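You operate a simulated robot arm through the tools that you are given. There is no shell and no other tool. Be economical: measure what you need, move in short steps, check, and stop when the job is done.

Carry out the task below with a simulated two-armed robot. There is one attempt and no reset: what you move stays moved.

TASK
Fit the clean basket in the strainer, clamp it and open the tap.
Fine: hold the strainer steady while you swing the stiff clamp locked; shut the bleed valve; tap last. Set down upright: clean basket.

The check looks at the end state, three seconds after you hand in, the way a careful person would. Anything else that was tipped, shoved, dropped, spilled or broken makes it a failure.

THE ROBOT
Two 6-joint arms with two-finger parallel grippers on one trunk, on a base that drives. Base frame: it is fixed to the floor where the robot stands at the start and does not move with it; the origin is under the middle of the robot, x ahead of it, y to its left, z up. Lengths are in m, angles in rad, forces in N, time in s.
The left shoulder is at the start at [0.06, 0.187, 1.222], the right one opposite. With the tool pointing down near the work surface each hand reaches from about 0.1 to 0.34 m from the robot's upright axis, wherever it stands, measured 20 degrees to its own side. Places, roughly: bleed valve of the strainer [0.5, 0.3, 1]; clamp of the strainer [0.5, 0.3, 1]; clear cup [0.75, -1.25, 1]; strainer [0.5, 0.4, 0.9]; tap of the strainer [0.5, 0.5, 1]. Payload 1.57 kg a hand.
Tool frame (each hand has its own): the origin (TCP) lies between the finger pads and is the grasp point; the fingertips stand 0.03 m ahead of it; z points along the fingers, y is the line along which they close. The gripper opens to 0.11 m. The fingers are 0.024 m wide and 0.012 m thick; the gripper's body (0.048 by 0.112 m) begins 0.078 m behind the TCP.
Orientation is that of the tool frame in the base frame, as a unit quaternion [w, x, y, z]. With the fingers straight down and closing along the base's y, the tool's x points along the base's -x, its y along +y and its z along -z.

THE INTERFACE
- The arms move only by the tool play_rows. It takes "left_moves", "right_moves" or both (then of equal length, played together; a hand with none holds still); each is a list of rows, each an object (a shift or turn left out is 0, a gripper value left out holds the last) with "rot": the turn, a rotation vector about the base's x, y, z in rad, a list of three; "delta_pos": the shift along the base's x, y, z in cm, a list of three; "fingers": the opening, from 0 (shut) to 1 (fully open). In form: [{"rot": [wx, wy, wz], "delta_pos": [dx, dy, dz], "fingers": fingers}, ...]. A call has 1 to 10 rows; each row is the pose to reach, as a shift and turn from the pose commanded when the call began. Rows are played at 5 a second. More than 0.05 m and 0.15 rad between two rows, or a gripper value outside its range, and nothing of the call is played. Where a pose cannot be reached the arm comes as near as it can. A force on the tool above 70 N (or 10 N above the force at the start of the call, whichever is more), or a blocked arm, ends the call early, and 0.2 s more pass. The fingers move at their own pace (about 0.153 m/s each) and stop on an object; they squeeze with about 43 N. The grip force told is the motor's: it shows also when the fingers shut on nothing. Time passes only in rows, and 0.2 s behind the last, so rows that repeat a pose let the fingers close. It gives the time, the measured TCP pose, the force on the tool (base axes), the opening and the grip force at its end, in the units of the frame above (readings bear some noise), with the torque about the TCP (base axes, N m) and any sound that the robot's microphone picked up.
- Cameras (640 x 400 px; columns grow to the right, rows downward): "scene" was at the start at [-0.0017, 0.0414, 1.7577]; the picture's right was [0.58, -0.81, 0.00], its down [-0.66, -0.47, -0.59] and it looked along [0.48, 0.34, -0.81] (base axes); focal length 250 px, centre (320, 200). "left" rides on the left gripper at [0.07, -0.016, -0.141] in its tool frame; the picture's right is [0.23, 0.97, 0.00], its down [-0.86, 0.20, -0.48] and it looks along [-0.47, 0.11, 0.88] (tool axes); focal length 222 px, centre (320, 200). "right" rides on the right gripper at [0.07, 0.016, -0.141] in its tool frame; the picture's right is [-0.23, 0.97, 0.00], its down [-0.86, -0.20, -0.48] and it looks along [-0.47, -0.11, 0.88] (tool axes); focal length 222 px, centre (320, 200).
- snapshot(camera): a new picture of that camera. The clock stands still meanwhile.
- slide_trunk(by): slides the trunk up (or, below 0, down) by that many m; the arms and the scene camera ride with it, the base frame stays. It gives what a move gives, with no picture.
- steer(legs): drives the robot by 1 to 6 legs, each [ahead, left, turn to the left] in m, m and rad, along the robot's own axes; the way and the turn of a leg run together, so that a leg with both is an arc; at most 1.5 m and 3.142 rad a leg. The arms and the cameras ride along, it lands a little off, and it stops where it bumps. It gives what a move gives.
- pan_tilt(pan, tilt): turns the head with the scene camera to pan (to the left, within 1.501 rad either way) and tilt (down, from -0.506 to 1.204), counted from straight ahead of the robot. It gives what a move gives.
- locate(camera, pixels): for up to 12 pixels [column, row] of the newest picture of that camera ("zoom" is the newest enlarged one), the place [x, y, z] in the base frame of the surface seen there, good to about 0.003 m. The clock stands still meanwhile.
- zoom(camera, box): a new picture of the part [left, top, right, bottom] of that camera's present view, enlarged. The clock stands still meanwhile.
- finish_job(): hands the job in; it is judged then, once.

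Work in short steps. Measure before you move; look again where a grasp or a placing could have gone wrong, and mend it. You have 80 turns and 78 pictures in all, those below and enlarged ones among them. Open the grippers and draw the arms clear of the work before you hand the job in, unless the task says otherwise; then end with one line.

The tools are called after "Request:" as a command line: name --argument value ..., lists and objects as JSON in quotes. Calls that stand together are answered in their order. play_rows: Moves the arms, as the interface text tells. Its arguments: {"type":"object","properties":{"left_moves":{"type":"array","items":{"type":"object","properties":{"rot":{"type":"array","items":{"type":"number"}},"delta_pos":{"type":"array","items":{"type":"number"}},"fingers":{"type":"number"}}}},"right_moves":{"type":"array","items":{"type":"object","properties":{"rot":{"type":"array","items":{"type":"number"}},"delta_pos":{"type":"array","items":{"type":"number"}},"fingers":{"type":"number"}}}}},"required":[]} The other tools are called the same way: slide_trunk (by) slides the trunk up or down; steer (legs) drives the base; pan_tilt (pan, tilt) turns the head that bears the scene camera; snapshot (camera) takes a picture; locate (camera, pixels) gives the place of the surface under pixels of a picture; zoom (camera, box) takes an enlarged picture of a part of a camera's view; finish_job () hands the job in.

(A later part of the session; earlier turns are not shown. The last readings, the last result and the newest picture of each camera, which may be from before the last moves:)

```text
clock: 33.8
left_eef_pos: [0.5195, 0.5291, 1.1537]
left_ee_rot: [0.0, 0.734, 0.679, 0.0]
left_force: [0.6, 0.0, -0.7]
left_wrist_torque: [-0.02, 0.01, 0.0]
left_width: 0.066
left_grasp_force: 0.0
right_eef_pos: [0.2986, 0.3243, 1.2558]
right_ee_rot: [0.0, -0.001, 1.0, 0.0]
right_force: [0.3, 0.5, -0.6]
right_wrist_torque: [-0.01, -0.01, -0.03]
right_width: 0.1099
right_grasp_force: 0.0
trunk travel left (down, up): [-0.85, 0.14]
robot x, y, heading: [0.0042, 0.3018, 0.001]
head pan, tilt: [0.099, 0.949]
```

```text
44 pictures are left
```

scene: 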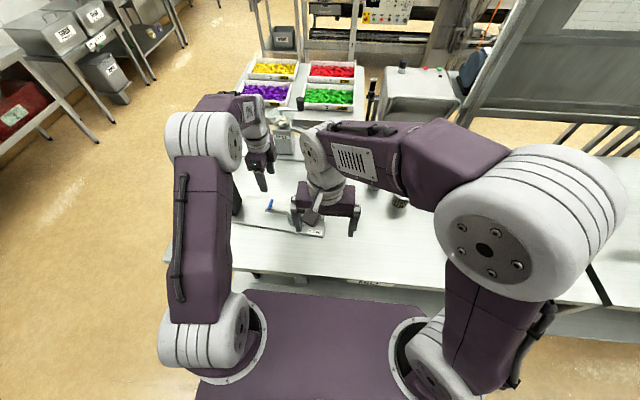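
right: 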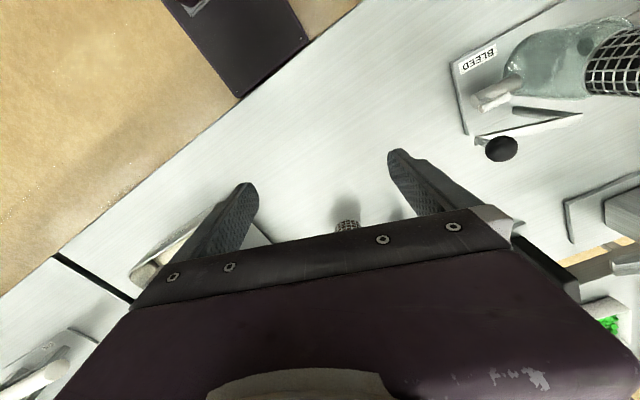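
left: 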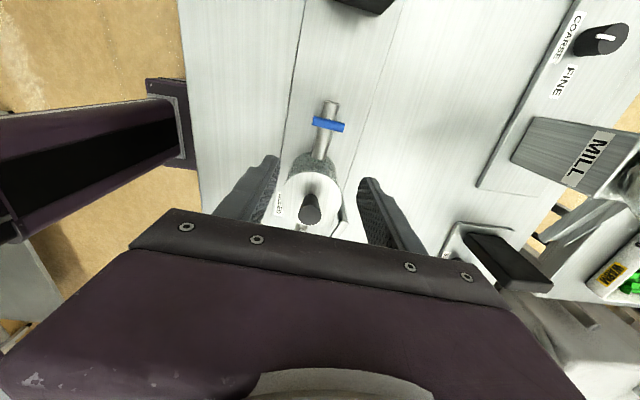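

The left camera looks along the strainer: tap at (328,125), pipe at (318,148). I locate the pipe and handles precisely.

Request:
zoom --camera "left" --box '[260, 80, 380, 240]'

Request:
locate --camera "left" --pixels '[[316, 121], [342, 127], [329, 124], [319, 150], [325, 136], [331, 106], [310, 208], [310, 218], [282, 195], [340, 190], [312, 166], [331, 102]]'

```text
2.50 times, centred on (320, 160) of left
```

zoom: 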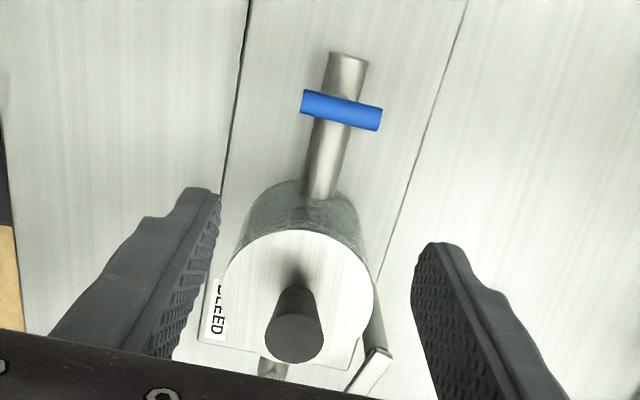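

```text
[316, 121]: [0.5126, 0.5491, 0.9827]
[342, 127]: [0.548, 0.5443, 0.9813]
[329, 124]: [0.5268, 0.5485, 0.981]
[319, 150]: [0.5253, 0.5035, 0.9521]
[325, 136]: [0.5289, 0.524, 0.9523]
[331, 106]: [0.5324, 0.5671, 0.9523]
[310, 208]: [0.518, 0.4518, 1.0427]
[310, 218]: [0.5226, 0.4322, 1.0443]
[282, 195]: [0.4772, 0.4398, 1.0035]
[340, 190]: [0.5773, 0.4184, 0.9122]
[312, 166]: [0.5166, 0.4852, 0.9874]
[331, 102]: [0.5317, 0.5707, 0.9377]
```

Pipe axis at y≈0.507 is x≈0.5245, z≈0.942; tap handle centre (0.529,0.547,0.982). I tilt the left hand 15° (body leaning left) and come down over the pipe.

Request:
play_rows --left_moves '[{"rot": [-0.13, 0, 0], "delta_pos": [0.5, 0, -3]}, {"rot": [-0.26, 0, 0], "delta_pos": [0.5, -1, -6]}, {"rot": [-0.26, 0, 0], "delta_pos": [0.5, -2.2, -9]}, {"rot": [-0.26, 0, 0], "delta_pos": [0.5, -2.2, -12]}, {"rot": [-0.26, 0, 0], "delta_pos": [0.5, -2.2, -12]}]'

Request:
snapshot --camera "left"

```text
clock: 35.0
left_eef_pos: [0.5256, 0.5075, 1.0328]
left_ee_rot: [0.096, 0.727, 0.674, -0.088]
left_force: [0.2, -0.8, 0.7]
left_wrist_torque: [-0.01, -0.01, -0.01]
left_width: 0.0661
left_grasp_force: 0.1
right_eef_pos: [0.2994, 0.3248, 1.2568]
right_ee_rot: [0.0, -0.002, 1.0, 0.0]
right_force: [-1.0, 0.5, 0.3]
right_wrist_torque: [0.0, 0.0, 0.0]
right_width: 0.1102
right_grasp_force: 0.0
trunk travel left (down, up): [-0.85, 0.14]
robot x, y, heading: [0.0015, 0.3025, 0.0]
head pan, tilt: [0.099, 0.949]
```

```text
42 pictures are left
```

left: 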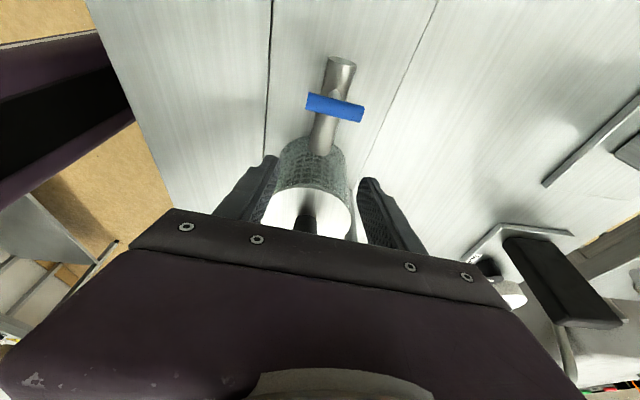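

Tilt direction is right (tips pointing −y). I descend straight to z≈0.95 and close on the pipe.

Request:
play_rows --left_moves '[{"delta_pos": [0, 0, -2]}, {"delta_pos": [0, 0, -4]}, {"delta_pos": [0, 0, -6]}, {"delta_pos": [0, 0, -8.2]}, {"delta_pos": [0, 0, -8.2]}]'

Request:
snapshot --camera "left"

Request:
zoom --camera "scene" --box '[220, 140, 400, 250]'

```text
clock: 36.2
left_eef_pos: [0.5241, 0.5077, 0.9513]
left_ee_rot: [0.095, 0.728, 0.674, -0.088]
left_force: [-0.6, -0.3, -0.9]
left_wrist_torque: [-0.04, -0.01, -0.01]
left_width: 0.0657
left_grasp_force: 0.0
right_eef_pos: [0.299, 0.324, 1.2555]
right_ee_rot: [0.0, -0.001, 1.0, 0.0]
right_force: [0.2, 1.2, 0.0]
right_wrist_torque: [-0.04, -0.02, 0.03]
right_width: 0.1099
right_grasp_force: 0.2
trunk travel left (down, up): [-0.85, 0.14]
robot x, y, heading: [-0.0022, 0.2976, 0.002]
head pan, tilt: [0.099, 0.949]
```

```text
41 pictures are left
```

left: 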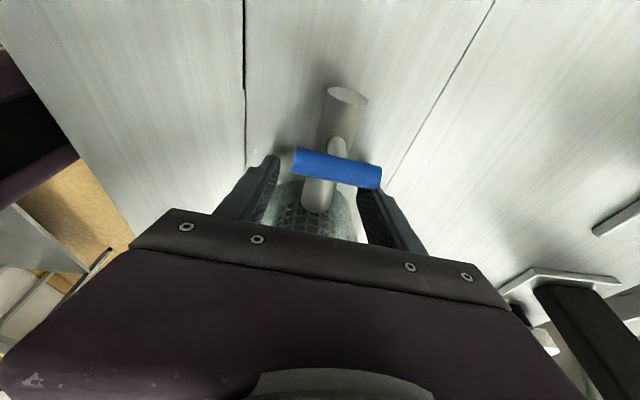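

```text
3.56 times, centred on (310, 195) of scene
```

zoom: 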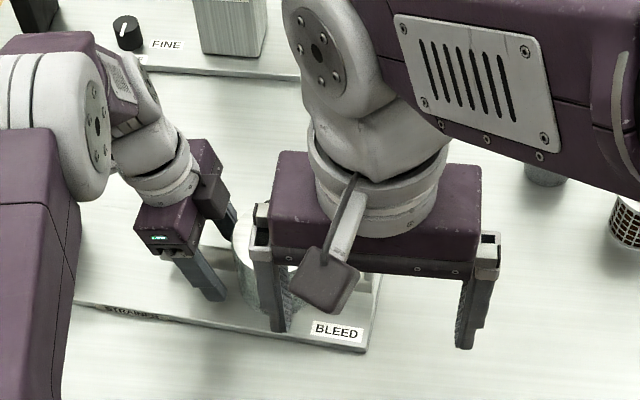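

The finger clears the blue handle by about 1 cm in y. Closing on the pipe gently and watching for force.

Request:
play_rows --left_moves '[{"fingers": 0.4}, {"fingers": 0.25}, {"fingers": 0}, {"fingers": 0}, {"fingers": 0}]'

Request:
snapshot --camera "left"

```text
clock: 37.4
left_eef_pos: [0.5254, 0.5071, 0.9506]
left_ee_rot: [0.096, 0.728, 0.673, -0.088]
left_force: [1.0, 0.2, -0.6]
left_wrist_torque: [-0.08, 0.01, -0.62]
left_width: 0.0232
left_grasp_force: 36.2
right_eef_pos: [0.2994, 0.3246, 1.2546]
right_ee_rot: [-0.001, -0.001, 1.0, 0.0]
right_force: [0.2, 0.4, 0.2]
right_wrist_torque: [-0.03, -0.02, -0.01]
right_width: 0.1099
right_grasp_force: 0.0
trunk travel left (down, up): [-0.85, 0.14]
robot x, y, heading: [-0.0018, 0.3013, 0.008]
head pan, tilt: [0.099, 0.949]
```

```text
39 pictures are left
```

left: 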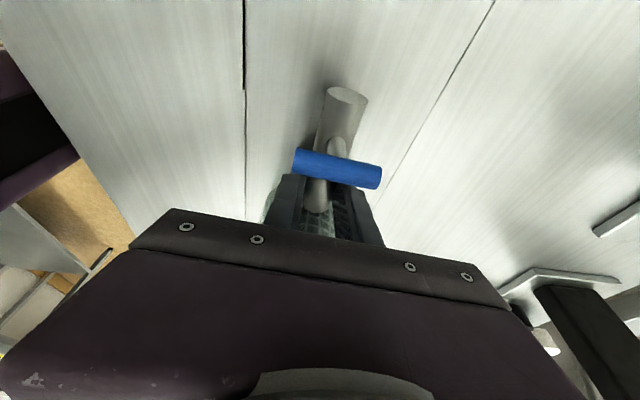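

Pipe held (width 0.023), with a −0.6 N·m yaw torque from slight misalignment. I turn the wrist −0.03 rad to relieve it.

Request:
play_rows --left_moves '[{"rot": [0, 0, -0.015]}, {"rot": [0, 0, -0.03]}, {"rot": [0, 0, -0.03]}]'

```text
clock: 38.2
left_eef_pos: [0.5248, 0.5089, 0.9504]
left_ee_rot: [0.094, 0.738, 0.662, -0.09]
left_force: [1.3, 0.7, 0.6]
left_wrist_torque: [-0.34, 0.11, 0.6]
left_width: 0.0236
left_grasp_force: 35.7
right_eef_pos: [0.3, 0.3251, 1.2567]
right_ee_rot: [0.0, 0.0, 1.0, 0.0]
right_force: [0.9, 0.8, -0.4]
right_wrist_torque: [0.0, 0.02, -0.01]
right_width: 0.11
right_grasp_force: 0.1
trunk travel left (down, up): [-0.85, 0.14]
robot x, y, heading: [-0.0005, 0.3005, 0.002]
head pan, tilt: [0.099, 0.949]
```

Overshot to +0.6; I go back half.

Request:
play_rows --left_moves '[{"rot": [0, 0, 0.015]}, {"rot": [0, 0, 0.015]}]' --right_moves '[{"rot": [0, 0, 0.05], "delta_pos": [0, -2, 0]}, {"rot": [0, 0, 0.1], "delta_pos": [0, -4, 0]}]'

Request:
zoom --camera "scene" --box '[240, 150, 360, 250]'

Request:
snapshot --camera "right"

```text
clock: 38.8
left_eef_pos: [0.525, 0.5083, 0.9512]
left_ee_rot: [0.094, 0.733, 0.667, -0.088]
left_force: [-1.5, -0.5, 1.7]
left_wrist_torque: [0.44, -0.08, -0.25]
left_width: 0.0236
left_grasp_force: 36.3
right_eef_pos: [0.2991, 0.2838, 1.2562]
right_ee_rot: [0.0, -0.051, 0.999, 0.0]
right_force: [-0.8, 0.0, 0.1]
right_wrist_torque: [0.04, -0.01, 0.01]
right_width: 0.1098
right_grasp_force: 0.0
trunk travel left (down, up): [-0.85, 0.14]
robot x, y, heading: [-0.0005, 0.3006, 0.003]
head pan, tilt: [0.099, 0.949]
```

```text
4.00 times, centred on (300, 200) of scene
```

zoom: 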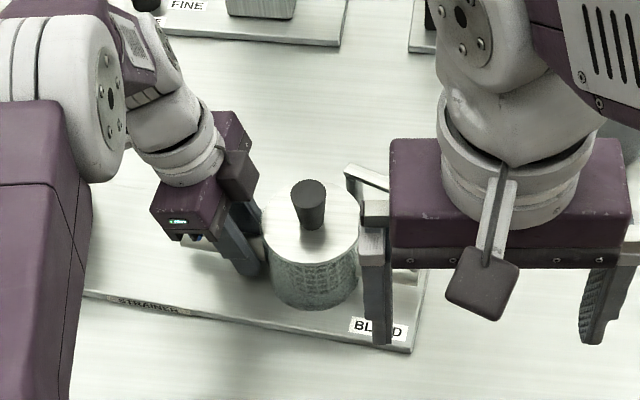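

```text
37 pictures are left
```

right: 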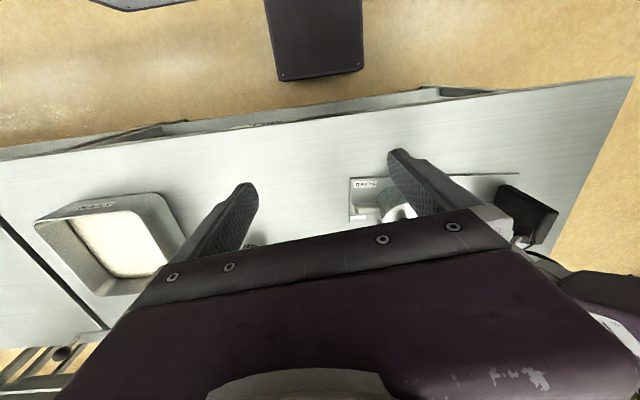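

Both views look fine: strainer unmoved, left grip holding. I take the right hand above the clamp ball (≈(0.533,0.296)), yawing so the fingers close across the bar.

Request:
play_rows --right_moves '[{"rot": [0, 0, 0.14], "delta_pos": [3, -1, 0]}, {"rot": [0, 0, 0.28], "delta_pos": [6, -2, 0]}, {"rot": [0, 0, 0.42], "delta_pos": [9, -3, 0]}, {"rot": [0, 0, 0.56], "delta_pos": [12, -3, -1]}, {"rot": [0, 0, 0.7], "delta_pos": [15, -3, -3]}, {"rot": [0, 0, 0.84], "delta_pos": [18, -2, -5]}, {"rot": [0, 0, 0.98], "delta_pos": [20.5, -1, -7]}, {"rot": [0, 0, 1.1], "delta_pos": [22.5, 0, -9]}, {"rot": [0, 0, 1.14], "delta_pos": [23.4, 1.2, -9]}, {"rot": [0, 0, 1.14], "delta_pos": [23.4, 1.2, -9]}]'

Request:
snapshot --camera "right"

Request:
zoom --camera "scene" --box '[240, 130, 400, 250]'

```text
clock: 41.0
left_eef_pos: [0.5252, 0.508, 0.9501]
left_ee_rot: [0.095, 0.733, 0.667, -0.089]
left_force: [-1.0, -1.1, 0.3]
left_wrist_torque: [-0.22, 0.06, -0.18]
left_width: 0.0236
left_grasp_force: 35.8
right_eef_pos: [0.5338, 0.2959, 1.1665]
right_ee_rot: [0.0, -0.582, 0.813, 0.0]
right_force: [-0.1, 0.2, -0.7]
right_wrist_torque: [0.0, -0.03, 0.03]
right_width: 0.11
right_grasp_force: 0.1
trunk travel left (down, up): [-0.85, 0.14]
robot x, y, heading: [-0.0002, 0.2979, -0.001]
head pan, tilt: [0.099, 0.949]
```

```text
36 pictures are left
```

right: 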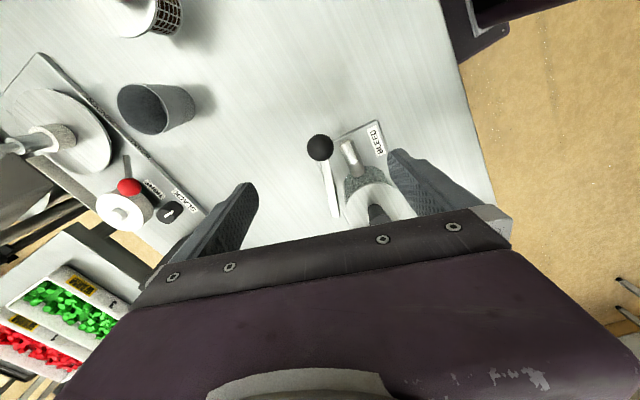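

```text
3.33 times, centred on (320, 190) of scene
```

zoom: 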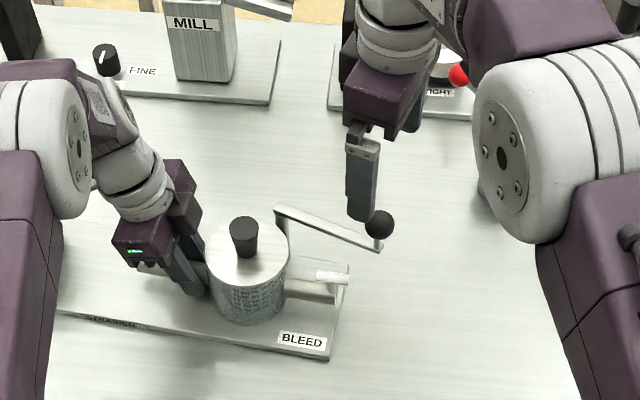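

The ball at (320,147) matches the tool axis projection (320,149). I descend 11 cm and close on the ball.

Request:
play_rows --right_moves '[{"delta_pos": [0, 0, -4]}, {"delta_pos": [0, 0, -8]}, {"delta_pos": [0, 0, -11.2]}, {"delta_pos": [0, 0, -11.2], "fingers": 0.4}, {"delta_pos": [0, 0, -11.2], "fingers": 0.1}, {"delta_pos": [0, 0, -11.2], "fingers": 0}, {"delta_pos": [0, 0, -11.2], "fingers": 0}]'

Request:
zoom --camera "scene" --box '[240, 130, 400, 250]'

```text
clock: 42.6
left_eef_pos: [0.5258, 0.5075, 0.9502]
left_ee_rot: [0.095, 0.733, 0.668, -0.089]
left_force: [-3.2, -0.5, 3.0]
left_wrist_torque: [0.14, -0.01, -0.14]
left_width: 0.0232
left_grasp_force: 35.9
right_eef_pos: [0.5326, 0.296, 1.054]
right_ee_rot: [0.0, -0.581, 0.814, 0.0]
right_force: [1.8, 2.0, -0.6]
right_wrist_torque: [0.21, -0.07, -0.05]
right_width: 0.0307
right_grasp_force: 39.7
trunk travel left (down, up): [-0.85, 0.14]
robot x, y, heading: [0.0031, 0.3018, 0.003]
head pan, tilt: [0.099, 0.949]
```

```text
3.33 times, centred on (320, 190) of scene
```

zoom: 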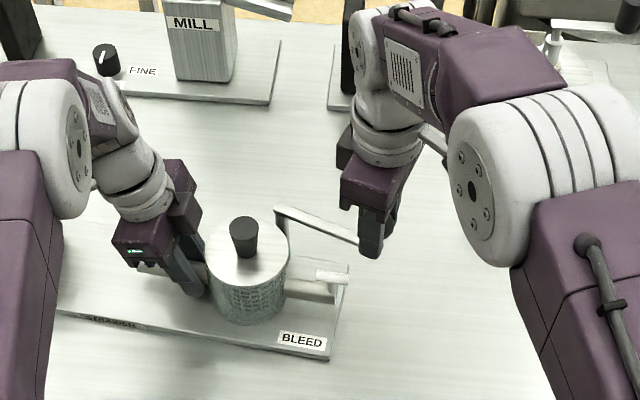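

Ball gripped at (0.5326,0.296). I start the clockwise arc about the post (0.571,0.407), first 24°, and check forces.

Request:
play_rows --right_moves '[{"rot": [0, 0, -0.07], "delta_pos": [-0.77, 0.28, 0]}, {"rot": [0, 0, -0.14], "delta_pos": [-1.51, 0.64, 0]}, {"rot": [0, 0, -0.21], "delta_pos": [-2.23, 1.04, 0]}, {"rot": [0, 0, -0.28], "delta_pos": [-2.92, 1.48, 0]}, {"rot": [0, 0, -0.35], "delta_pos": [-3.57, 1.98, 0]}, {"rot": [0, 0, -0.42], "delta_pos": [-4.2, 2.51, 0]}]'

Request:
zoom --camera "scene" --box '[240, 130, 400, 250]'

```text
clock: 44.0
left_eef_pos: [0.5249, 0.5069, 0.9526]
left_ee_rot: [0.094, 0.733, 0.667, -0.09]
left_force: [-12.1, -0.6, 12.0]
left_wrist_torque: [-0.76, 0.25, -0.82]
left_width: 0.0235
left_grasp_force: 35.3
right_eef_pos: [0.4914, 0.3215, 1.0539]
right_ee_rot: [0.0, -0.399, 0.917, 0.0]
right_force: [9.4, 1.3, -6.5]
right_wrist_torque: [0.06, -0.24, -0.16]
right_width: 0.0306
right_grasp_force: 39.7
trunk travel left (down, up): [-0.85, 0.14]
robot x, y, heading: [0.0004, 0.3033, 0.004]
head pan, tilt: [0.099, 0.949]
```

```text
3.33 times, centred on (320, 190) of scene
```

zoom: 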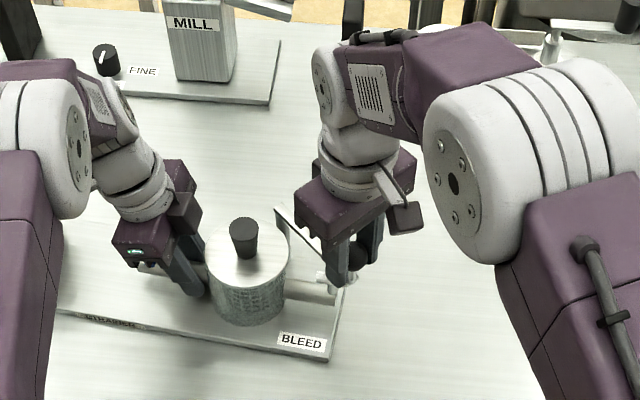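

The clamp swings with ~10 N and the strainer stays put. There's some lift (right pulling up, left pushed up), so I trim both hands 2 mm down and continue the arc to 56°.

Request:
play_rows --left_moves '[{"delta_pos": [0, 0, -0.15]}, {"delta_pos": [0, 0, -0.2]}, {"delta_pos": [0, 0, -0.2]}, {"delta_pos": [0, 0, -0.2]}, {"delta_pos": [0, 0, -0.2]}, {"delta_pos": [0, 0, -0.2]}, {"delta_pos": [0, 0, -0.2]}, {"delta_pos": [0, 0, -0.2]}]' --right_moves '[{"rot": [0, 0, -0.07], "delta_pos": [-0.58, 0.58, -0.1]}, {"rot": [0, 0, -0.14], "delta_pos": [-1.12, 1.21, -0.2]}, {"rot": [0, 0, -0.21], "delta_pos": [-1.61, 1.86, -0.2]}, {"rot": [0, 0, -0.28], "delta_pos": [-2.06, 2.55, -0.2]}, {"rot": [0, 0, -0.35], "delta_pos": [-2.45, 3.27, -0.2]}, {"rot": [0, 0, -0.42], "delta_pos": [-2.81, 4.01, -0.2]}, {"rot": [0, 0, -0.49], "delta_pos": [-3.1, 4.78, -0.2]}, {"rot": [0, 0, -0.56], "delta_pos": [-3.34, 5.57, -0.2]}]'

Request:
zoom --camera "scene" --box '[240, 130, 400, 250]'

```text
clock: 45.8
left_eef_pos: [0.5235, 0.5072, 0.9506]
left_ee_rot: [0.094, 0.733, 0.668, -0.088]
left_force: [-3.2, 2.3, 21.4]
left_wrist_torque: [0.14, 0.03, -0.95]
left_width: 0.0238
left_grasp_force: 37.0
right_eef_pos: [0.4584, 0.3774, 1.0539]
right_ee_rot: [0.001, -0.13, 0.992, 0.001]
right_force: [18.5, 0.2, 16.7]
right_wrist_torque: [-0.02, -0.36, -0.06]
right_width: 0.031
right_grasp_force: 39.7
trunk travel left (down, up): [-0.85, 0.14]
robot x, y, heading: [0.0018, 0.2993, 0.002]
head pan, tilt: [0.099, 0.949]
```

```text
3.33 times, centred on (320, 190) of scene
```

zoom: 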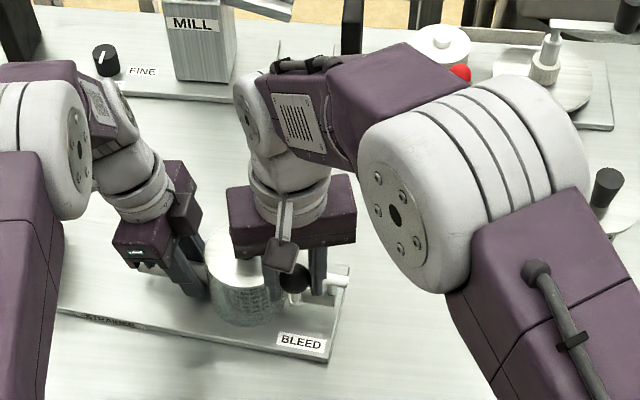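

Now about 18 N of pull is radial (my pivot radius ~2 mm large). I correct +2 mm in x and continue to 72°.

Request:
play_rows --right_moves '[{"rot": [0, 0, -0.07], "delta_pos": [0.02, 0.8, 0.1]}, {"rot": [0, 0, -0.14], "delta_pos": [-0.11, 1.6, 0.1]}, {"rot": [0, 0, -0.21], "delta_pos": [-0.18, 2.42, 0.1]}, {"rot": [0, 0, -0.28], "delta_pos": [-0.19, 3.25, 0.1]}, {"rot": [0, 0, -0.28], "delta_pos": [-0.19, 3.25, 0.1]}]'

Request:
zoom --camera "scene" --box '[260, 150, 360, 240]'

Request:
snapshot --camera "right"

```text
clock: 47.0
left_eef_pos: [0.5227, 0.5063, 0.95]
left_ee_rot: [0.094, 0.733, 0.668, -0.087]
left_force: [3.7, 5.7, 13.3]
left_wrist_torque: [0.32, -0.03, -0.84]
left_width: 0.024
left_grasp_force: 36.1
right_eef_pos: [0.4545, 0.408, 1.0534]
right_ee_rot: [-0.001, 0.01, 1.0, 0.0]
right_force: [1.9, -6.0, 10.7]
right_wrist_torque: [-0.12, 0.28, -0.39]
right_width: 0.0307
right_grasp_force: 39.9
trunk travel left (down, up): [-0.85, 0.14]
robot x, y, heading: [0.0017, 0.2978, 0.001]
head pan, tilt: [0.099, 0.949]
```

```text
4.44 times, centred on (310, 195) of scene
```

zoom: 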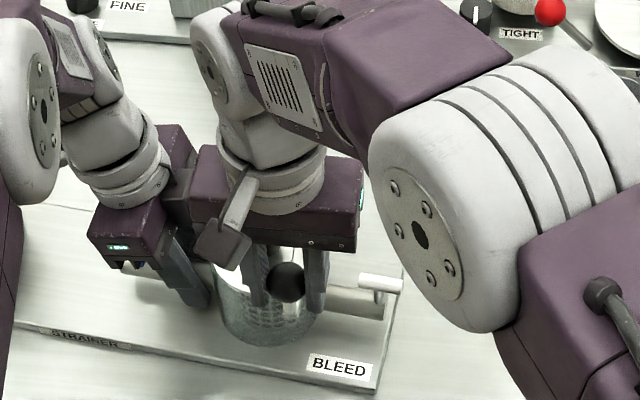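

```text
30 pictures are left
```

right: 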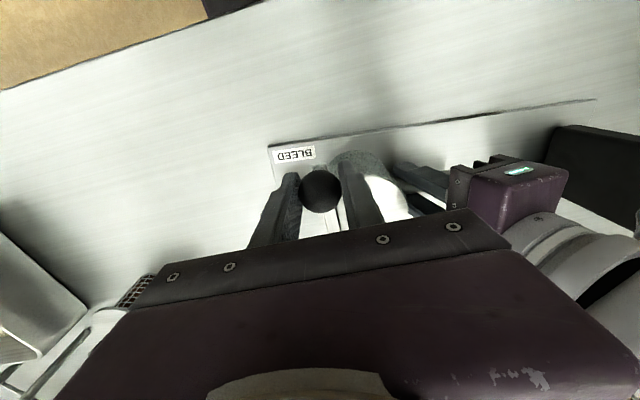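

Force is now tangential only (−6 N in y). I continue in small steps to 80°, watching for the stop.

Request:
play_rows --right_moves '[{"rot": [0, 0, -0.035], "delta_pos": [0.02, 0.4, 0]}, {"rot": [0, 0, -0.07], "delta_pos": [0.04, 0.81, 0]}, {"rot": [0, 0, -0.105], "delta_pos": [0.09, 1.22, 0]}, {"rot": [0, 0, -0.14], "delta_pos": [0.14, 1.62, 0]}, {"rot": [0, 0, -0.14], "delta_pos": [0.14, 1.62, 0]}]'

Request:
zoom --camera "right" --box '[240, 120, 460, 240]'

```text
clock: 48.2
left_eef_pos: [0.5242, 0.5073, 0.9513]
left_ee_rot: [0.094, 0.733, 0.668, -0.088]
left_force: [6.6, 23.6, 3.3]
left_wrist_torque: [0.32, -0.09, -0.83]
left_width: 0.0242
left_grasp_force: 36.4
right_eef_pos: [0.4549, 0.4218, 1.0534]
right_ee_rot: [-0.002, 0.08, 0.997, -0.002]
right_force: [-8.2, -27.7, 5.8]
right_wrist_torque: [-0.22, 0.07, -0.21]
right_width: 0.0309
right_grasp_force: 40.1
trunk travel left (down, up): [-0.85, 0.14]
robot x, y, heading: [0.0003, 0.2985, 0.004]
head pan, tilt: [0.099, 0.949]
```

```text
2.91 times, centred on (350, 180) of right
```

zoom: 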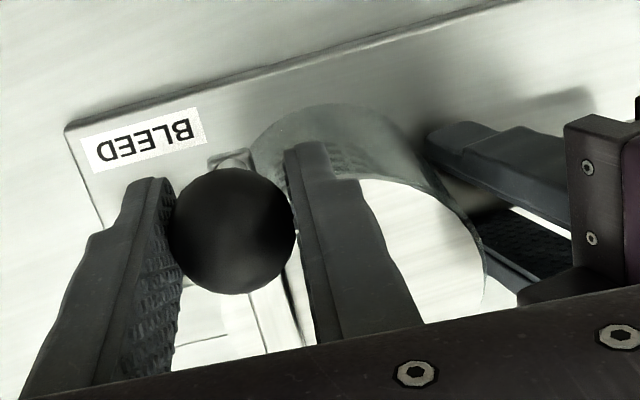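

Tangential force has jumped to ~28 N: either the lock's stop or a contact. I look closely before pushing more.

Request:
zoom --camera "scene" --box '[270, 160, 350, 230]'

Request:
snapshot --camera "left"

```text
5.71 times, centred on (310, 195) of scene
```

zoom: 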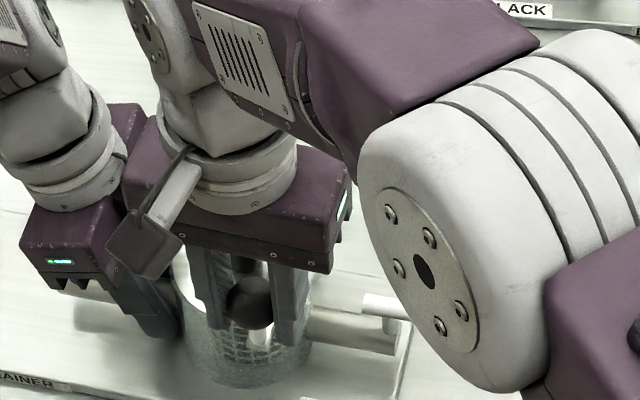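

```text
27 pictures are left
```

left: 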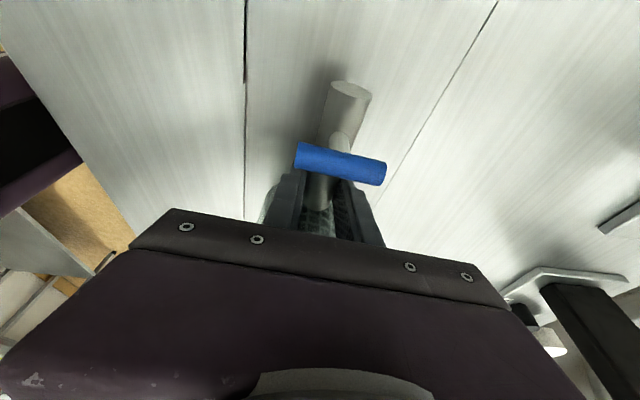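

No hand-to-hand contact appears (bodies ~5 cm apart). I push gently 3 mm further to tell a detent from a hard stop.

Request:
play_rows --right_moves '[{"rot": [0, 0, -0.015], "delta_pos": [0.03, 0.15, 0]}, {"rot": [0, 0, -0.03], "delta_pos": [0.06, 0.3, 0]}, {"rot": [0, 0, -0.03], "delta_pos": [0.06, 0.3, 0]}]'

```text
clock: 49.0
left_eef_pos: [0.5244, 0.5066, 0.9504]
left_ee_rot: [0.094, 0.733, 0.668, -0.086]
left_force: [7.5, 34.4, 2.5]
left_wrist_torque: [0.0, 0.35, -1.02]
left_width: 0.0243
left_grasp_force: 36.0
right_eef_pos: [0.4555, 0.426, 1.0539]
right_ee_rot: [-0.002, 0.095, 0.995, -0.001]
right_force: [-11.2, -36.1, 4.9]
right_wrist_torque: [-0.12, 0.11, 0.04]
right_width: 0.0305
right_grasp_force: 40.0
trunk travel left (down, up): [-0.85, 0.14]
robot x, y, heading: [-0.0013, 0.2995, 0.002]
head pan, tilt: [0.099, 0.949]
```

Force rises to 36 N with a little progress. I check from the left camera whether the strainer is slipping.

Request:
snapshot --camera "left"

Request:
zoom --camera "right" --box '[240, 120, 460, 240]'

```text
26 pictures are left
```

left: 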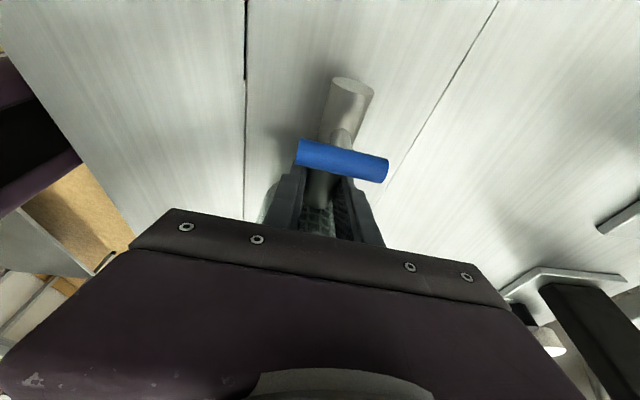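

```text
2.91 times, centred on (350, 180) of right
```

zoom: 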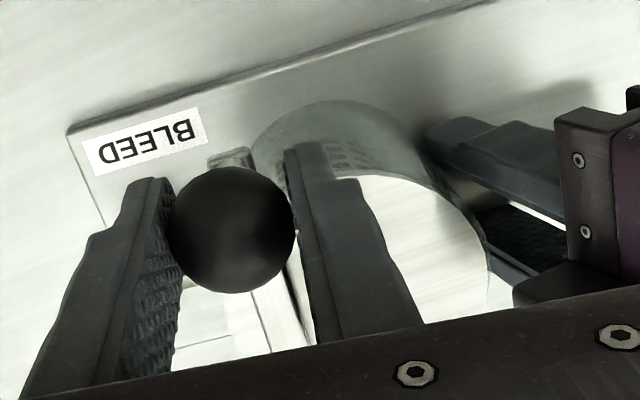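

The label moves with the ball now, i.e. the clamp is on its hard stop and pushing only slips the strainer (2–3 mm). I relieve the push, release the ball and lift the right hand away.

Request:
play_rows --right_moves '[{"delta_pos": [-0.05, -0.25, 0]}, {"delta_pos": [-0.05, -0.4, 0]}, {"delta_pos": [-0.05, -0.4, 0], "fingers": 0.5}, {"delta_pos": [-0.05, -0.4, 0], "fingers": 0.5}, {"delta_pos": [-0.05, -0.4, 3], "fingers": 0.5}, {"delta_pos": [-0.05, -1.4, 7], "fingers": 0.5}, {"delta_pos": [-1, -5, 10], "fingers": 0.5}, {"delta_pos": [-2, -9, 12], "fingers": 0.5}, {"delta_pos": [-2, -12, 14], "fingers": 0.5}]'

Request:
zoom --camera "scene" --box '[260, 150, 360, 240]'

```text
clock: 51.0
left_eef_pos: [0.5232, 0.507, 0.9501]
left_ee_rot: [0.093, 0.734, 0.667, -0.088]
left_force: [-1.2, -3.0, 0.0]
left_wrist_torque: [-0.35, 0.25, -0.26]
left_width: 0.0236
left_grasp_force: 35.7
right_eef_pos: [0.4358, 0.3085, 1.1928]
right_ee_rot: [0.001, 0.094, 0.996, 0.001]
right_force: [0.2, -0.3, 0.5]
right_wrist_torque: [0.04, -0.02, 0.02]
right_width: 0.0551
right_grasp_force: 0.0
trunk travel left (down, up): [-0.85, 0.14]
robot x, y, heading: [-0.0025, 0.3, -0.002]
head pan, tilt: [0.099, 0.949]
```

```text
4.44 times, centred on (310, 195) of scene
```

zoom: 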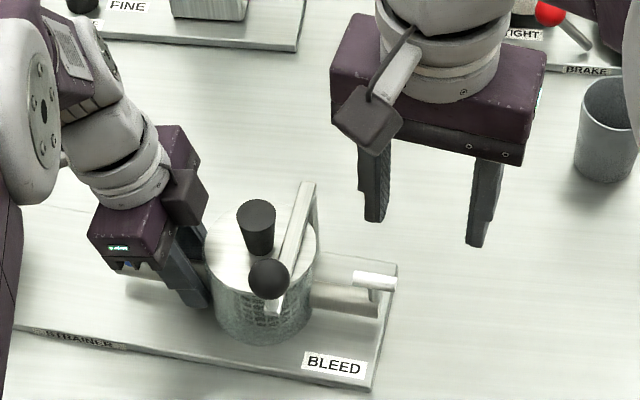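

The bar now lies across the basket flange beside the handle. I enlarge to see whether it touches the handle and measure it.

Request:
zoom --camera "scene" --box '[294, 184, 338, 226]'

Request:
locate --camera "scene" --pixels '[[328, 192], [326, 197], [321, 207], [311, 212], [308, 219], [308, 197], [339, 213], [347, 214], [300, 206], [327, 207]]'

Request:
snapshot --camera "right"

```text
9.52 times, centred on (316, 205) of scene
```

zoom: 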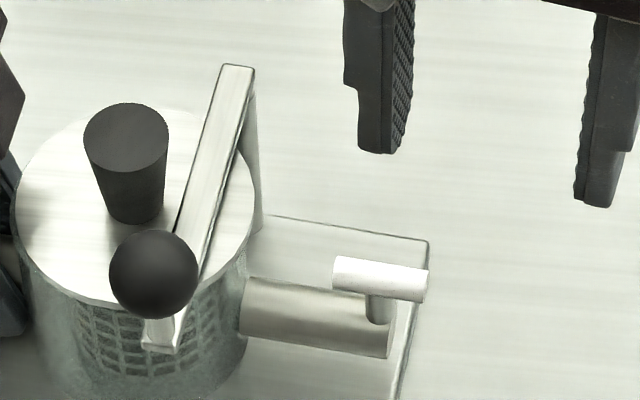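

```text
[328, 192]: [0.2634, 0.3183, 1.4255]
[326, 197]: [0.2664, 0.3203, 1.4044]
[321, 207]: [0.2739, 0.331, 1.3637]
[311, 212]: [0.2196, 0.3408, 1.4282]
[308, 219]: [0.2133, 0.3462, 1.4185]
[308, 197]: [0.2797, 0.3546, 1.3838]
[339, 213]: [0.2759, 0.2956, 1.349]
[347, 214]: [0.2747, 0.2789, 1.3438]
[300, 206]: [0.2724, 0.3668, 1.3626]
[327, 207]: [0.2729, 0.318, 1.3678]
```

```text
22 pictures are left
```

right: 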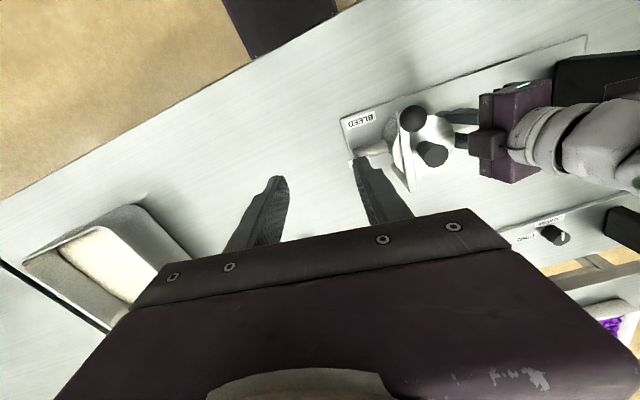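

The bar stands ~5 mm clear of the handle, so the stop was the clamp's own lock limit. I locate the ball, bar, and bleed valve from the current right view.

Request:
locate --camera "right" --pixels '[[412, 118], [432, 152], [408, 188], [405, 150], [380, 155], [362, 164], [387, 162]]'

Request:
zoom --camera "right" --box '[330, 80, 480, 200]'

Request:
locate --camera "zoom" --pixels '[[350, 160], [335, 430], [310, 350], [100, 330], [150, 310], [200, 300], [220, 270], [250, 300], [430, 300], [120, 290], [330, 300], [200, 330]]'

```text
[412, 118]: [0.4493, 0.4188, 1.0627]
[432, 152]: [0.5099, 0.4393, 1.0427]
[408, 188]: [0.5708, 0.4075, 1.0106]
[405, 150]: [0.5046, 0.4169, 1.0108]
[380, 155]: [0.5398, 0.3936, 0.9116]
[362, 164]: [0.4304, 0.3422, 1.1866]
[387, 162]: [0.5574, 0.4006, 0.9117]
```

```text
3.33 times, centred on (405, 140) of right
```

zoom: 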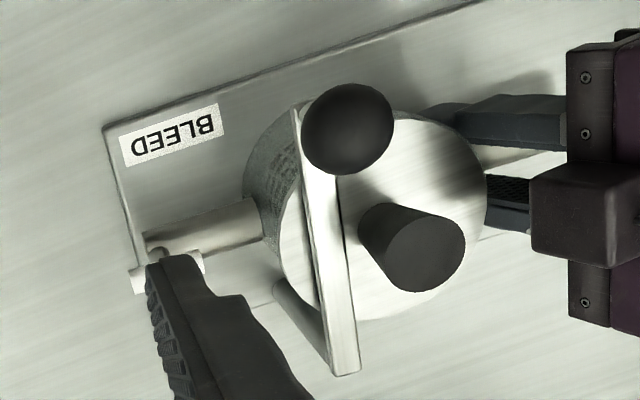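

```text
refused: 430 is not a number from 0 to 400
```

The ball is at ≈(0.453,0.424). To be sure it is at full lock I close the right fingers, come down on its −y side and give a measured nudge in +y while the left still holds.

Request:
play_rows --right_moves '[{"delta_pos": [0.8, 2.5, 0], "fingers": 0}, {"delta_pos": [1.6, 5.5, -2], "fingers": 0}, {"delta_pos": [1.6, 6.6, -5], "fingers": 0}, {"delta_pos": [1.6, 6.6, -9], "fingers": 0}, {"delta_pos": [1.6, 6.6, -13.6], "fingers": 0}, {"delta_pos": [1.6, 6.6, -13.6], "fingers": 0}]'

Request:
play_rows --right_moves '[{"delta_pos": [0, 1, 0]}, {"delta_pos": [0, 1.8, 0]}, {"delta_pos": [0, 2.1, 0]}, {"delta_pos": [0, 2.3, 0]}, {"delta_pos": [0, 2.3, 0]}]'

```text
clock: 52.4
left_eef_pos: [0.5253, 0.5072, 0.9517]
left_ee_rot: [0.095, 0.733, 0.668, -0.089]
left_force: [-1.4, 0.5, 2.7]
left_wrist_torque: [0.1, 0.02, -0.25]
left_width: 0.0237
left_grasp_force: 35.3
right_eef_pos: [0.4539, 0.3754, 1.0568]
right_ee_rot: [0.0, 0.095, 0.996, -0.001]
right_force: [0.3, 0.4, 0.1]
right_wrist_torque: [0.01, 0.0, -0.01]
right_width: 0.0002
right_grasp_force: 21.4
trunk travel left (down, up): [-0.85, 0.14]
robot x, y, heading: [0.0029, 0.2962, 0.001]
head pan, tilt: [0.099, 0.949]
```

```text
clock: 53.6
left_eef_pos: [0.5241, 0.5071, 0.9498]
left_ee_rot: [0.094, 0.733, 0.668, -0.089]
left_force: [0.1, 3.9, 2.0]
left_wrist_torque: [-0.73, 0.07, -0.25]
left_width: 0.0233
left_grasp_force: 35.8
right_eef_pos: [0.4529, 0.397, 1.0572]
right_ee_rot: [0.001, 0.094, 0.996, 0.0]
right_force: [1.2, -5.2, 1.7]
right_wrist_torque: [-0.03, -0.01, -0.02]
right_width: 0.0
right_grasp_force: 21.6
trunk travel left (down, up): [-0.85, 0.14]
robot x, y, heading: [-0.0061, 0.2989, 0.002]
head pan, tilt: [0.099, 0.949]
```

Contact at 5 N. I press on in 1 mm steps to about 25 N.

Request:
play_rows --right_moves '[{"delta_pos": [0, 0.15, 0]}, {"delta_pos": [0, 0.3, 0]}, {"delta_pos": [0, 0.3, 0]}]'

```text
clock: 54.4
left_eef_pos: [0.5256, 0.5085, 0.9487]
left_ee_rot: [0.095, 0.733, 0.668, -0.087]
left_force: [-0.7, 21.6, -0.3]
left_wrist_torque: [0.33, 0.0, -0.54]
left_width: 0.0237
left_grasp_force: 36.1
right_eef_pos: [0.4522, 0.3978, 1.0572]
right_ee_rot: [-0.001, 0.094, 0.996, 0.0]
right_force: [-1.6, -22.6, 2.3]
right_wrist_torque: [-0.12, -0.01, 0.03]
right_width: 0.0001
right_grasp_force: 20.8
trunk travel left (down, up): [-0.85, 0.14]
robot x, y, heading: [0.0036, 0.302, 0.006]
head pan, tilt: [0.099, 0.949]
```

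Hard stop at 22 N with no travel: the clamp is locked. I back the right hand off, lift, and yaw it toward the bleed valve for a look.

Request:
play_rows --right_moves '[{"delta_pos": [0, -2, 0]}, {"delta_pos": [0, -3.5, 3]}, {"rot": [0, 0, 0.14], "delta_pos": [0, -4, 7]}, {"rot": [0, 0, 0.28], "delta_pos": [1, -4.5, 10], "fingers": 0.5}, {"rot": [0, 0, 0.42], "delta_pos": [2, -5, 10]}, {"rot": [0, 0, 0.56], "delta_pos": [3, -5.5, 10]}, {"rot": [0, 0, 0.7], "delta_pos": [4, -5.5, 10]}, {"rot": [0, 0, 0.84], "delta_pos": [5, -5.5, 10]}, {"rot": [0, 0, 0.98], "delta_pos": [5.6, -5.5, 10]}, {"rot": [0, 0, 1.12], "delta_pos": [5.6, -5.5, 10]}]'

Request:
play_rows --right_moves '[{"rot": [0, 0, 0.14]}, {"rot": [0, 0, 0.28]}, {"rot": [0, 0, 0.42]}, {"rot": [0, 0, 0.54]}, {"rot": [0, 0, 0.54]}]'

Request:
snapshot --camera "right"

```text
clock: 56.6
left_eef_pos: [0.5242, 0.5071, 0.9492]
left_ee_rot: [0.094, 0.733, 0.668, -0.089]
left_force: [-0.6, -4.9, 3.8]
left_wrist_torque: [-0.49, 0.08, -0.2]
left_width: 0.0237
left_grasp_force: 36.2
right_eef_pos: [0.5105, 0.3456, 1.1568]
right_ee_rot: [0.0, -0.451, 0.893, 0.0]
right_force: [0.0, 0.4, -0.3]
right_wrist_torque: [-0.01, 0.02, -0.01]
right_width: 0.0551
right_grasp_force: 0.1
trunk travel left (down, up): [-0.85, 0.14]
robot x, y, heading: [-0.0033, 0.2977, -0.001]
head pan, tilt: [0.099, 0.949]
```

```text
clock: 57.8
left_eef_pos: [0.5244, 0.5065, 0.9499]
left_ee_rot: [0.094, 0.733, 0.668, -0.088]
left_force: [-0.1, -3.6, 1.2]
left_wrist_torque: [0.23, -0.01, -0.24]
left_width: 0.0237
left_grasp_force: 36.1
right_eef_pos: [0.5096, 0.3459, 1.1577]
right_ee_rot: [0.0, -0.672, 0.741, 0.0]
right_force: [0.3, -0.6, -1.0]
right_wrist_torque: [-0.01, 0.02, -0.01]
right_width: 0.0551
right_grasp_force: 0.1
trunk travel left (down, up): [-0.85, 0.14]
robot x, y, heading: [-0.0017, 0.2985, 0.002]
head pan, tilt: [0.099, 0.949]
```

```text
20 pictures are left
```

right: 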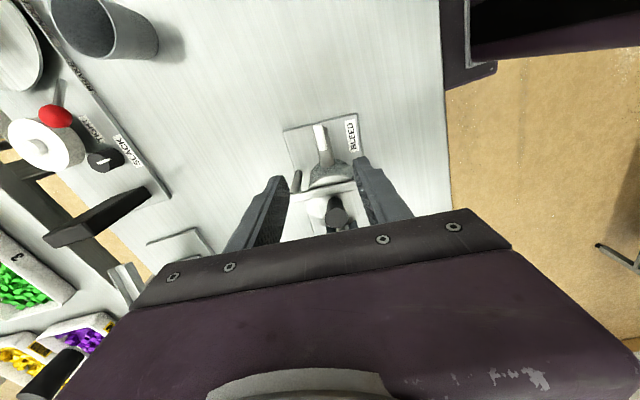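

The bleed's white handle shows at (321,137). I enlarge and locate its ends.

Request:
zoom --camera "right" --box '[270, 100, 390, 200]'

Request:
locate --camera "right" --pixels '[[321, 127], [321, 131], [322, 136], [324, 142], [324, 147], [326, 154], [316, 128]]'

```text
4.00 times, centred on (330, 150) of right
```

zoom: 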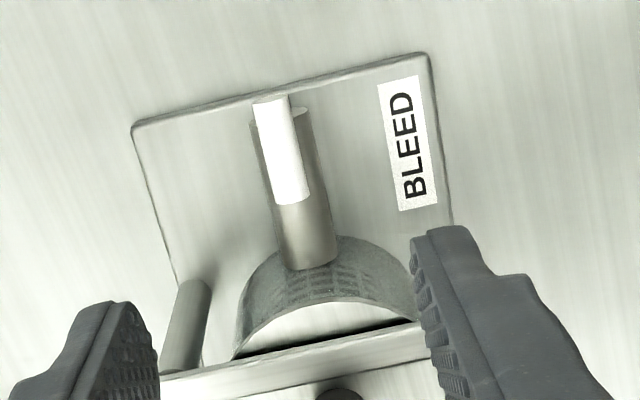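

```text
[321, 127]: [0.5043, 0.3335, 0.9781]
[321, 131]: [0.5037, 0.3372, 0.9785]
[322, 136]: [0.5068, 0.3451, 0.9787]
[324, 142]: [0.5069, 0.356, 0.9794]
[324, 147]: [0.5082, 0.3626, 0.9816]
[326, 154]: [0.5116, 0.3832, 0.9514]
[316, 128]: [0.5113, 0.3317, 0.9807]
```

The handle centre (321,137) lies on the tool axis and yaw matches (1.474 vs 1.47). I descend to z≈0.988 and close on the bleed handle.

Request:
play_rows --right_moves '[{"delta_pos": [-0.1, 0.2, -4]}, {"delta_pos": [-0.1, 0.2, -8]}, {"delta_pos": [-0.1, 0.2, -12]}, {"delta_pos": [-0.1, 0.2, -15]}, {"delta_pos": [-0.1, 0.2, -16.9]}, {"delta_pos": [-0.1, 0.2, -16.9], "fingers": 0.25}, {"delta_pos": [-0.1, 0.2, -16.9], "fingers": 0}, {"delta_pos": [-0.1, 0.2, -16.9], "fingers": 0}]'

Request:
snapshot --camera "right"

```text
clock: 59.6
left_eef_pos: [0.5247, 0.5058, 0.9499]
left_ee_rot: [0.094, 0.733, 0.668, -0.089]
left_force: [-2.8, -2.7, 4.4]
left_wrist_torque: [0.34, -0.06, -0.16]
left_width: 0.0234
left_grasp_force: 36.0
right_eef_pos: [0.5101, 0.3473, 0.9879]
right_ee_rot: [0.0, -0.671, 0.741, 0.0]
right_force: [2.0, 1.2, -1.1]
right_wrist_torque: [0.29, -0.05, 0.01]
right_width: 0.0124
right_grasp_force: 30.0
trunk travel left (down, up): [-0.85, 0.14]
robot x, y, heading: [-0.0008, 0.3006, 0.004]
head pan, tilt: [0.099, 0.949]
```

```text
18 pictures are left
```

right: 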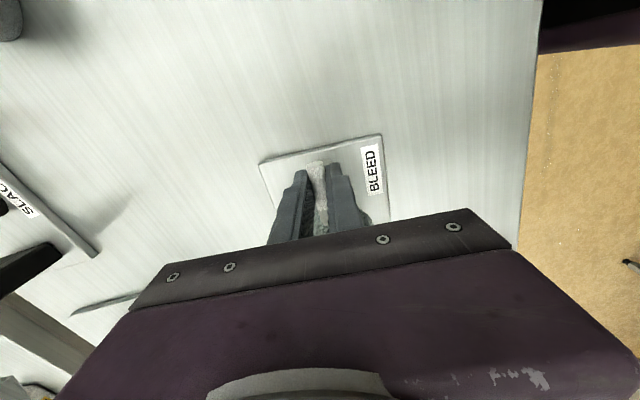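

Handle gripped (0.0124). I try turning clockwise 0.3 rad and read the torque.

Request:
play_rows --right_moves '[{"rot": [0, 0, -0.1]}, {"rot": [0, 0, -0.2]}, {"rot": [0, 0, -0.3]}, {"rot": [0, 0, -0.3]}]'

```text
clock: 60.6
left_eef_pos: [0.5251, 0.5079, 0.9496]
left_ee_rot: [0.094, 0.733, 0.668, -0.088]
left_force: [-11.0, -5.2, 16.6]
left_wrist_torque: [-0.14, 0.17, -0.47]
left_width: 0.0237
left_grasp_force: 35.2
right_eef_pos: [0.5088, 0.3483, 0.9881]
right_ee_rot: [0.0, -0.551, 0.834, 0.001]
right_force: [7.6, 6.7, -7.3]
right_wrist_torque: [-0.12, -0.02, -0.01]
right_width: 0.0123
right_grasp_force: 29.3
trunk travel left (down, up): [-0.85, 0.14]
robot x, y, heading: [-0.003, 0.3037, 0.001]
head pan, tilt: [0.099, 0.949]
```

It turns freely (torque ≈0). I continue clockwise to about 90°.

Request:
play_rows --right_moves '[{"rot": [0, 0, -0.14], "delta_pos": [0.05, 0.05, 0]}, {"rot": [0, 0, -0.28], "delta_pos": [0.05, 0.05, 0]}, {"rot": [0, 0, -0.42], "delta_pos": [0.05, 0.05, 0]}, {"rot": [0, 0, -0.56], "delta_pos": [0.05, 0.05, 0]}, {"rot": [0, 0, -0.7], "delta_pos": [0.05, 0.05, 0]}, {"rot": [0, 0, -0.84], "delta_pos": [0.05, 0.05, 0]}, {"rot": [0, 0, -0.98], "delta_pos": [0.05, 0.05, 0]}, {"rot": [0, 0, -1.12], "delta_pos": [0.05, 0.05, 0]}, {"rot": [0, 0, -1.2], "delta_pos": [0.05, 0.05, 0]}, {"rot": [0, 0, -1.27], "delta_pos": [0.05, 0.05, 0]}]'

Request:
zoom --camera "scene" --box '[260, 150, 380, 250]'

```text
clock: 62.8
left_eef_pos: [0.5256, 0.506, 0.95]
left_ee_rot: [0.094, 0.733, 0.668, -0.088]
left_force: [-8.5, -1.0, 9.1]
left_wrist_torque: [0.2, 0.1, -0.3]
left_width: 0.0236
left_grasp_force: 35.6
right_eef_pos: [0.5112, 0.3477, 0.9871]
right_ee_rot: [0.0, 0.05, 0.999, 0.0]
right_force: [6.0, 0.5, -1.3]
right_wrist_torque: [-0.02, -0.31, 0.16]
right_width: 0.0123
right_grasp_force: 29.9
trunk travel left (down, up): [-0.85, 0.14]
robot x, y, heading: [0.0023, 0.3002, -0.001]
head pan, tilt: [0.099, 0.949]
```

```text
4.00 times, centred on (320, 200) of scene
```

zoom: 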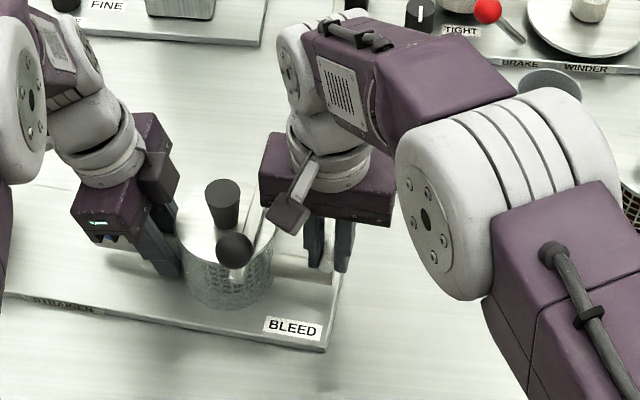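

Turned 90° with only 0.16 N·m. I nudge 0.08 rad more to feel for the end stop.

Request:
play_rows --right_moves '[{"rot": [0, 0, -0.04]}, {"rot": [0, 0, -0.08]}, {"rot": [0, 0, -0.08]}]'

```text
clock: 63.6
left_eef_pos: [0.5256, 0.5077, 0.9498]
left_ee_rot: [0.095, 0.733, 0.668, -0.087]
left_force: [-2.8, -1.4, 4.9]
left_wrist_torque: [0.55, -0.02, -0.49]
left_width: 0.0236
left_grasp_force: 35.9
right_eef_pos: [0.5089, 0.3485, 0.9872]
right_ee_rot: [0.0, 0.09, 0.996, 0.001]
right_force: [1.4, 0.5, 1.0]
right_wrist_torque: [0.06, 0.14, 0.79]
right_width: 0.0142
right_grasp_force: 30.2
trunk travel left (down, up): [-0.85, 0.14]
robot x, y, heading: [0.0037, 0.2993, -0.0]
head pan, tilt: [0.099, 0.949]
```

Torque jumps to 0.8: end stop at 90°. I turn back the excess, open, lift and look.

Request:
play_rows --right_moves '[{"rot": [0, 0, 0.06]}, {"rot": [0, 0, 0.06], "fingers": 0.4}, {"rot": [0, 0, 0.06], "fingers": 0.4}, {"rot": [0, 0, 0.06], "delta_pos": [0, 0, 4]}, {"rot": [0, 0, 0.06], "delta_pos": [0, 0, 8]}, {"rot": [0, 0, 0.06], "delta_pos": [0, -1, 12]}, {"rot": [0, 0, 0.06], "delta_pos": [0, -4, 15]}, {"rot": [0, 0, 0.06], "delta_pos": [-2, -8, 17]}, {"rot": [0, 0, 0.06], "delta_pos": [-4, -12, 18]}]'

Request:
zoom --camera "scene" --box '[270, 170, 350, 240]'

```text
clock: 65.6
left_eef_pos: [0.5254, 0.5068, 0.9491]
left_ee_rot: [0.094, 0.732, 0.669, -0.089]
left_force: [-1.4, -0.3, 1.8]
left_wrist_torque: [0.6, -0.13, 0.03]
left_width: 0.0236
left_grasp_force: 35.4
right_eef_pos: [0.4684, 0.2284, 1.1673]
right_ee_rot: [-0.001, 0.059, 0.998, 0.0]
right_force: [-0.1, 0.3, -0.1]
right_wrist_torque: [0.02, -0.02, 0.01]
right_width: 0.0441
right_grasp_force: 0.1
trunk travel left (down, up): [-0.85, 0.14]
robot x, y, heading: [-0.0004, 0.3012, -0.002]
head pan, tilt: [0.099, 0.949]
```

```text
5.71 times, centred on (310, 205) of scene
```

zoom: 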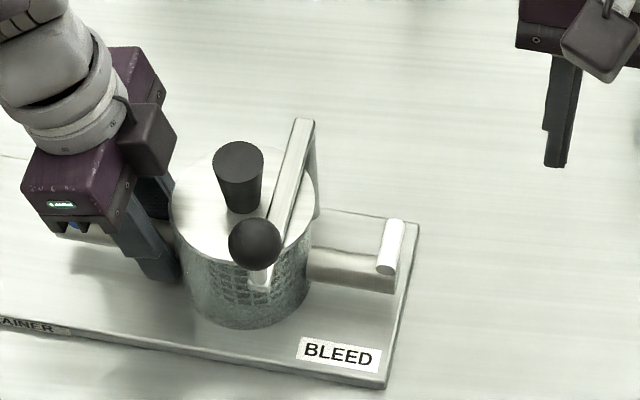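

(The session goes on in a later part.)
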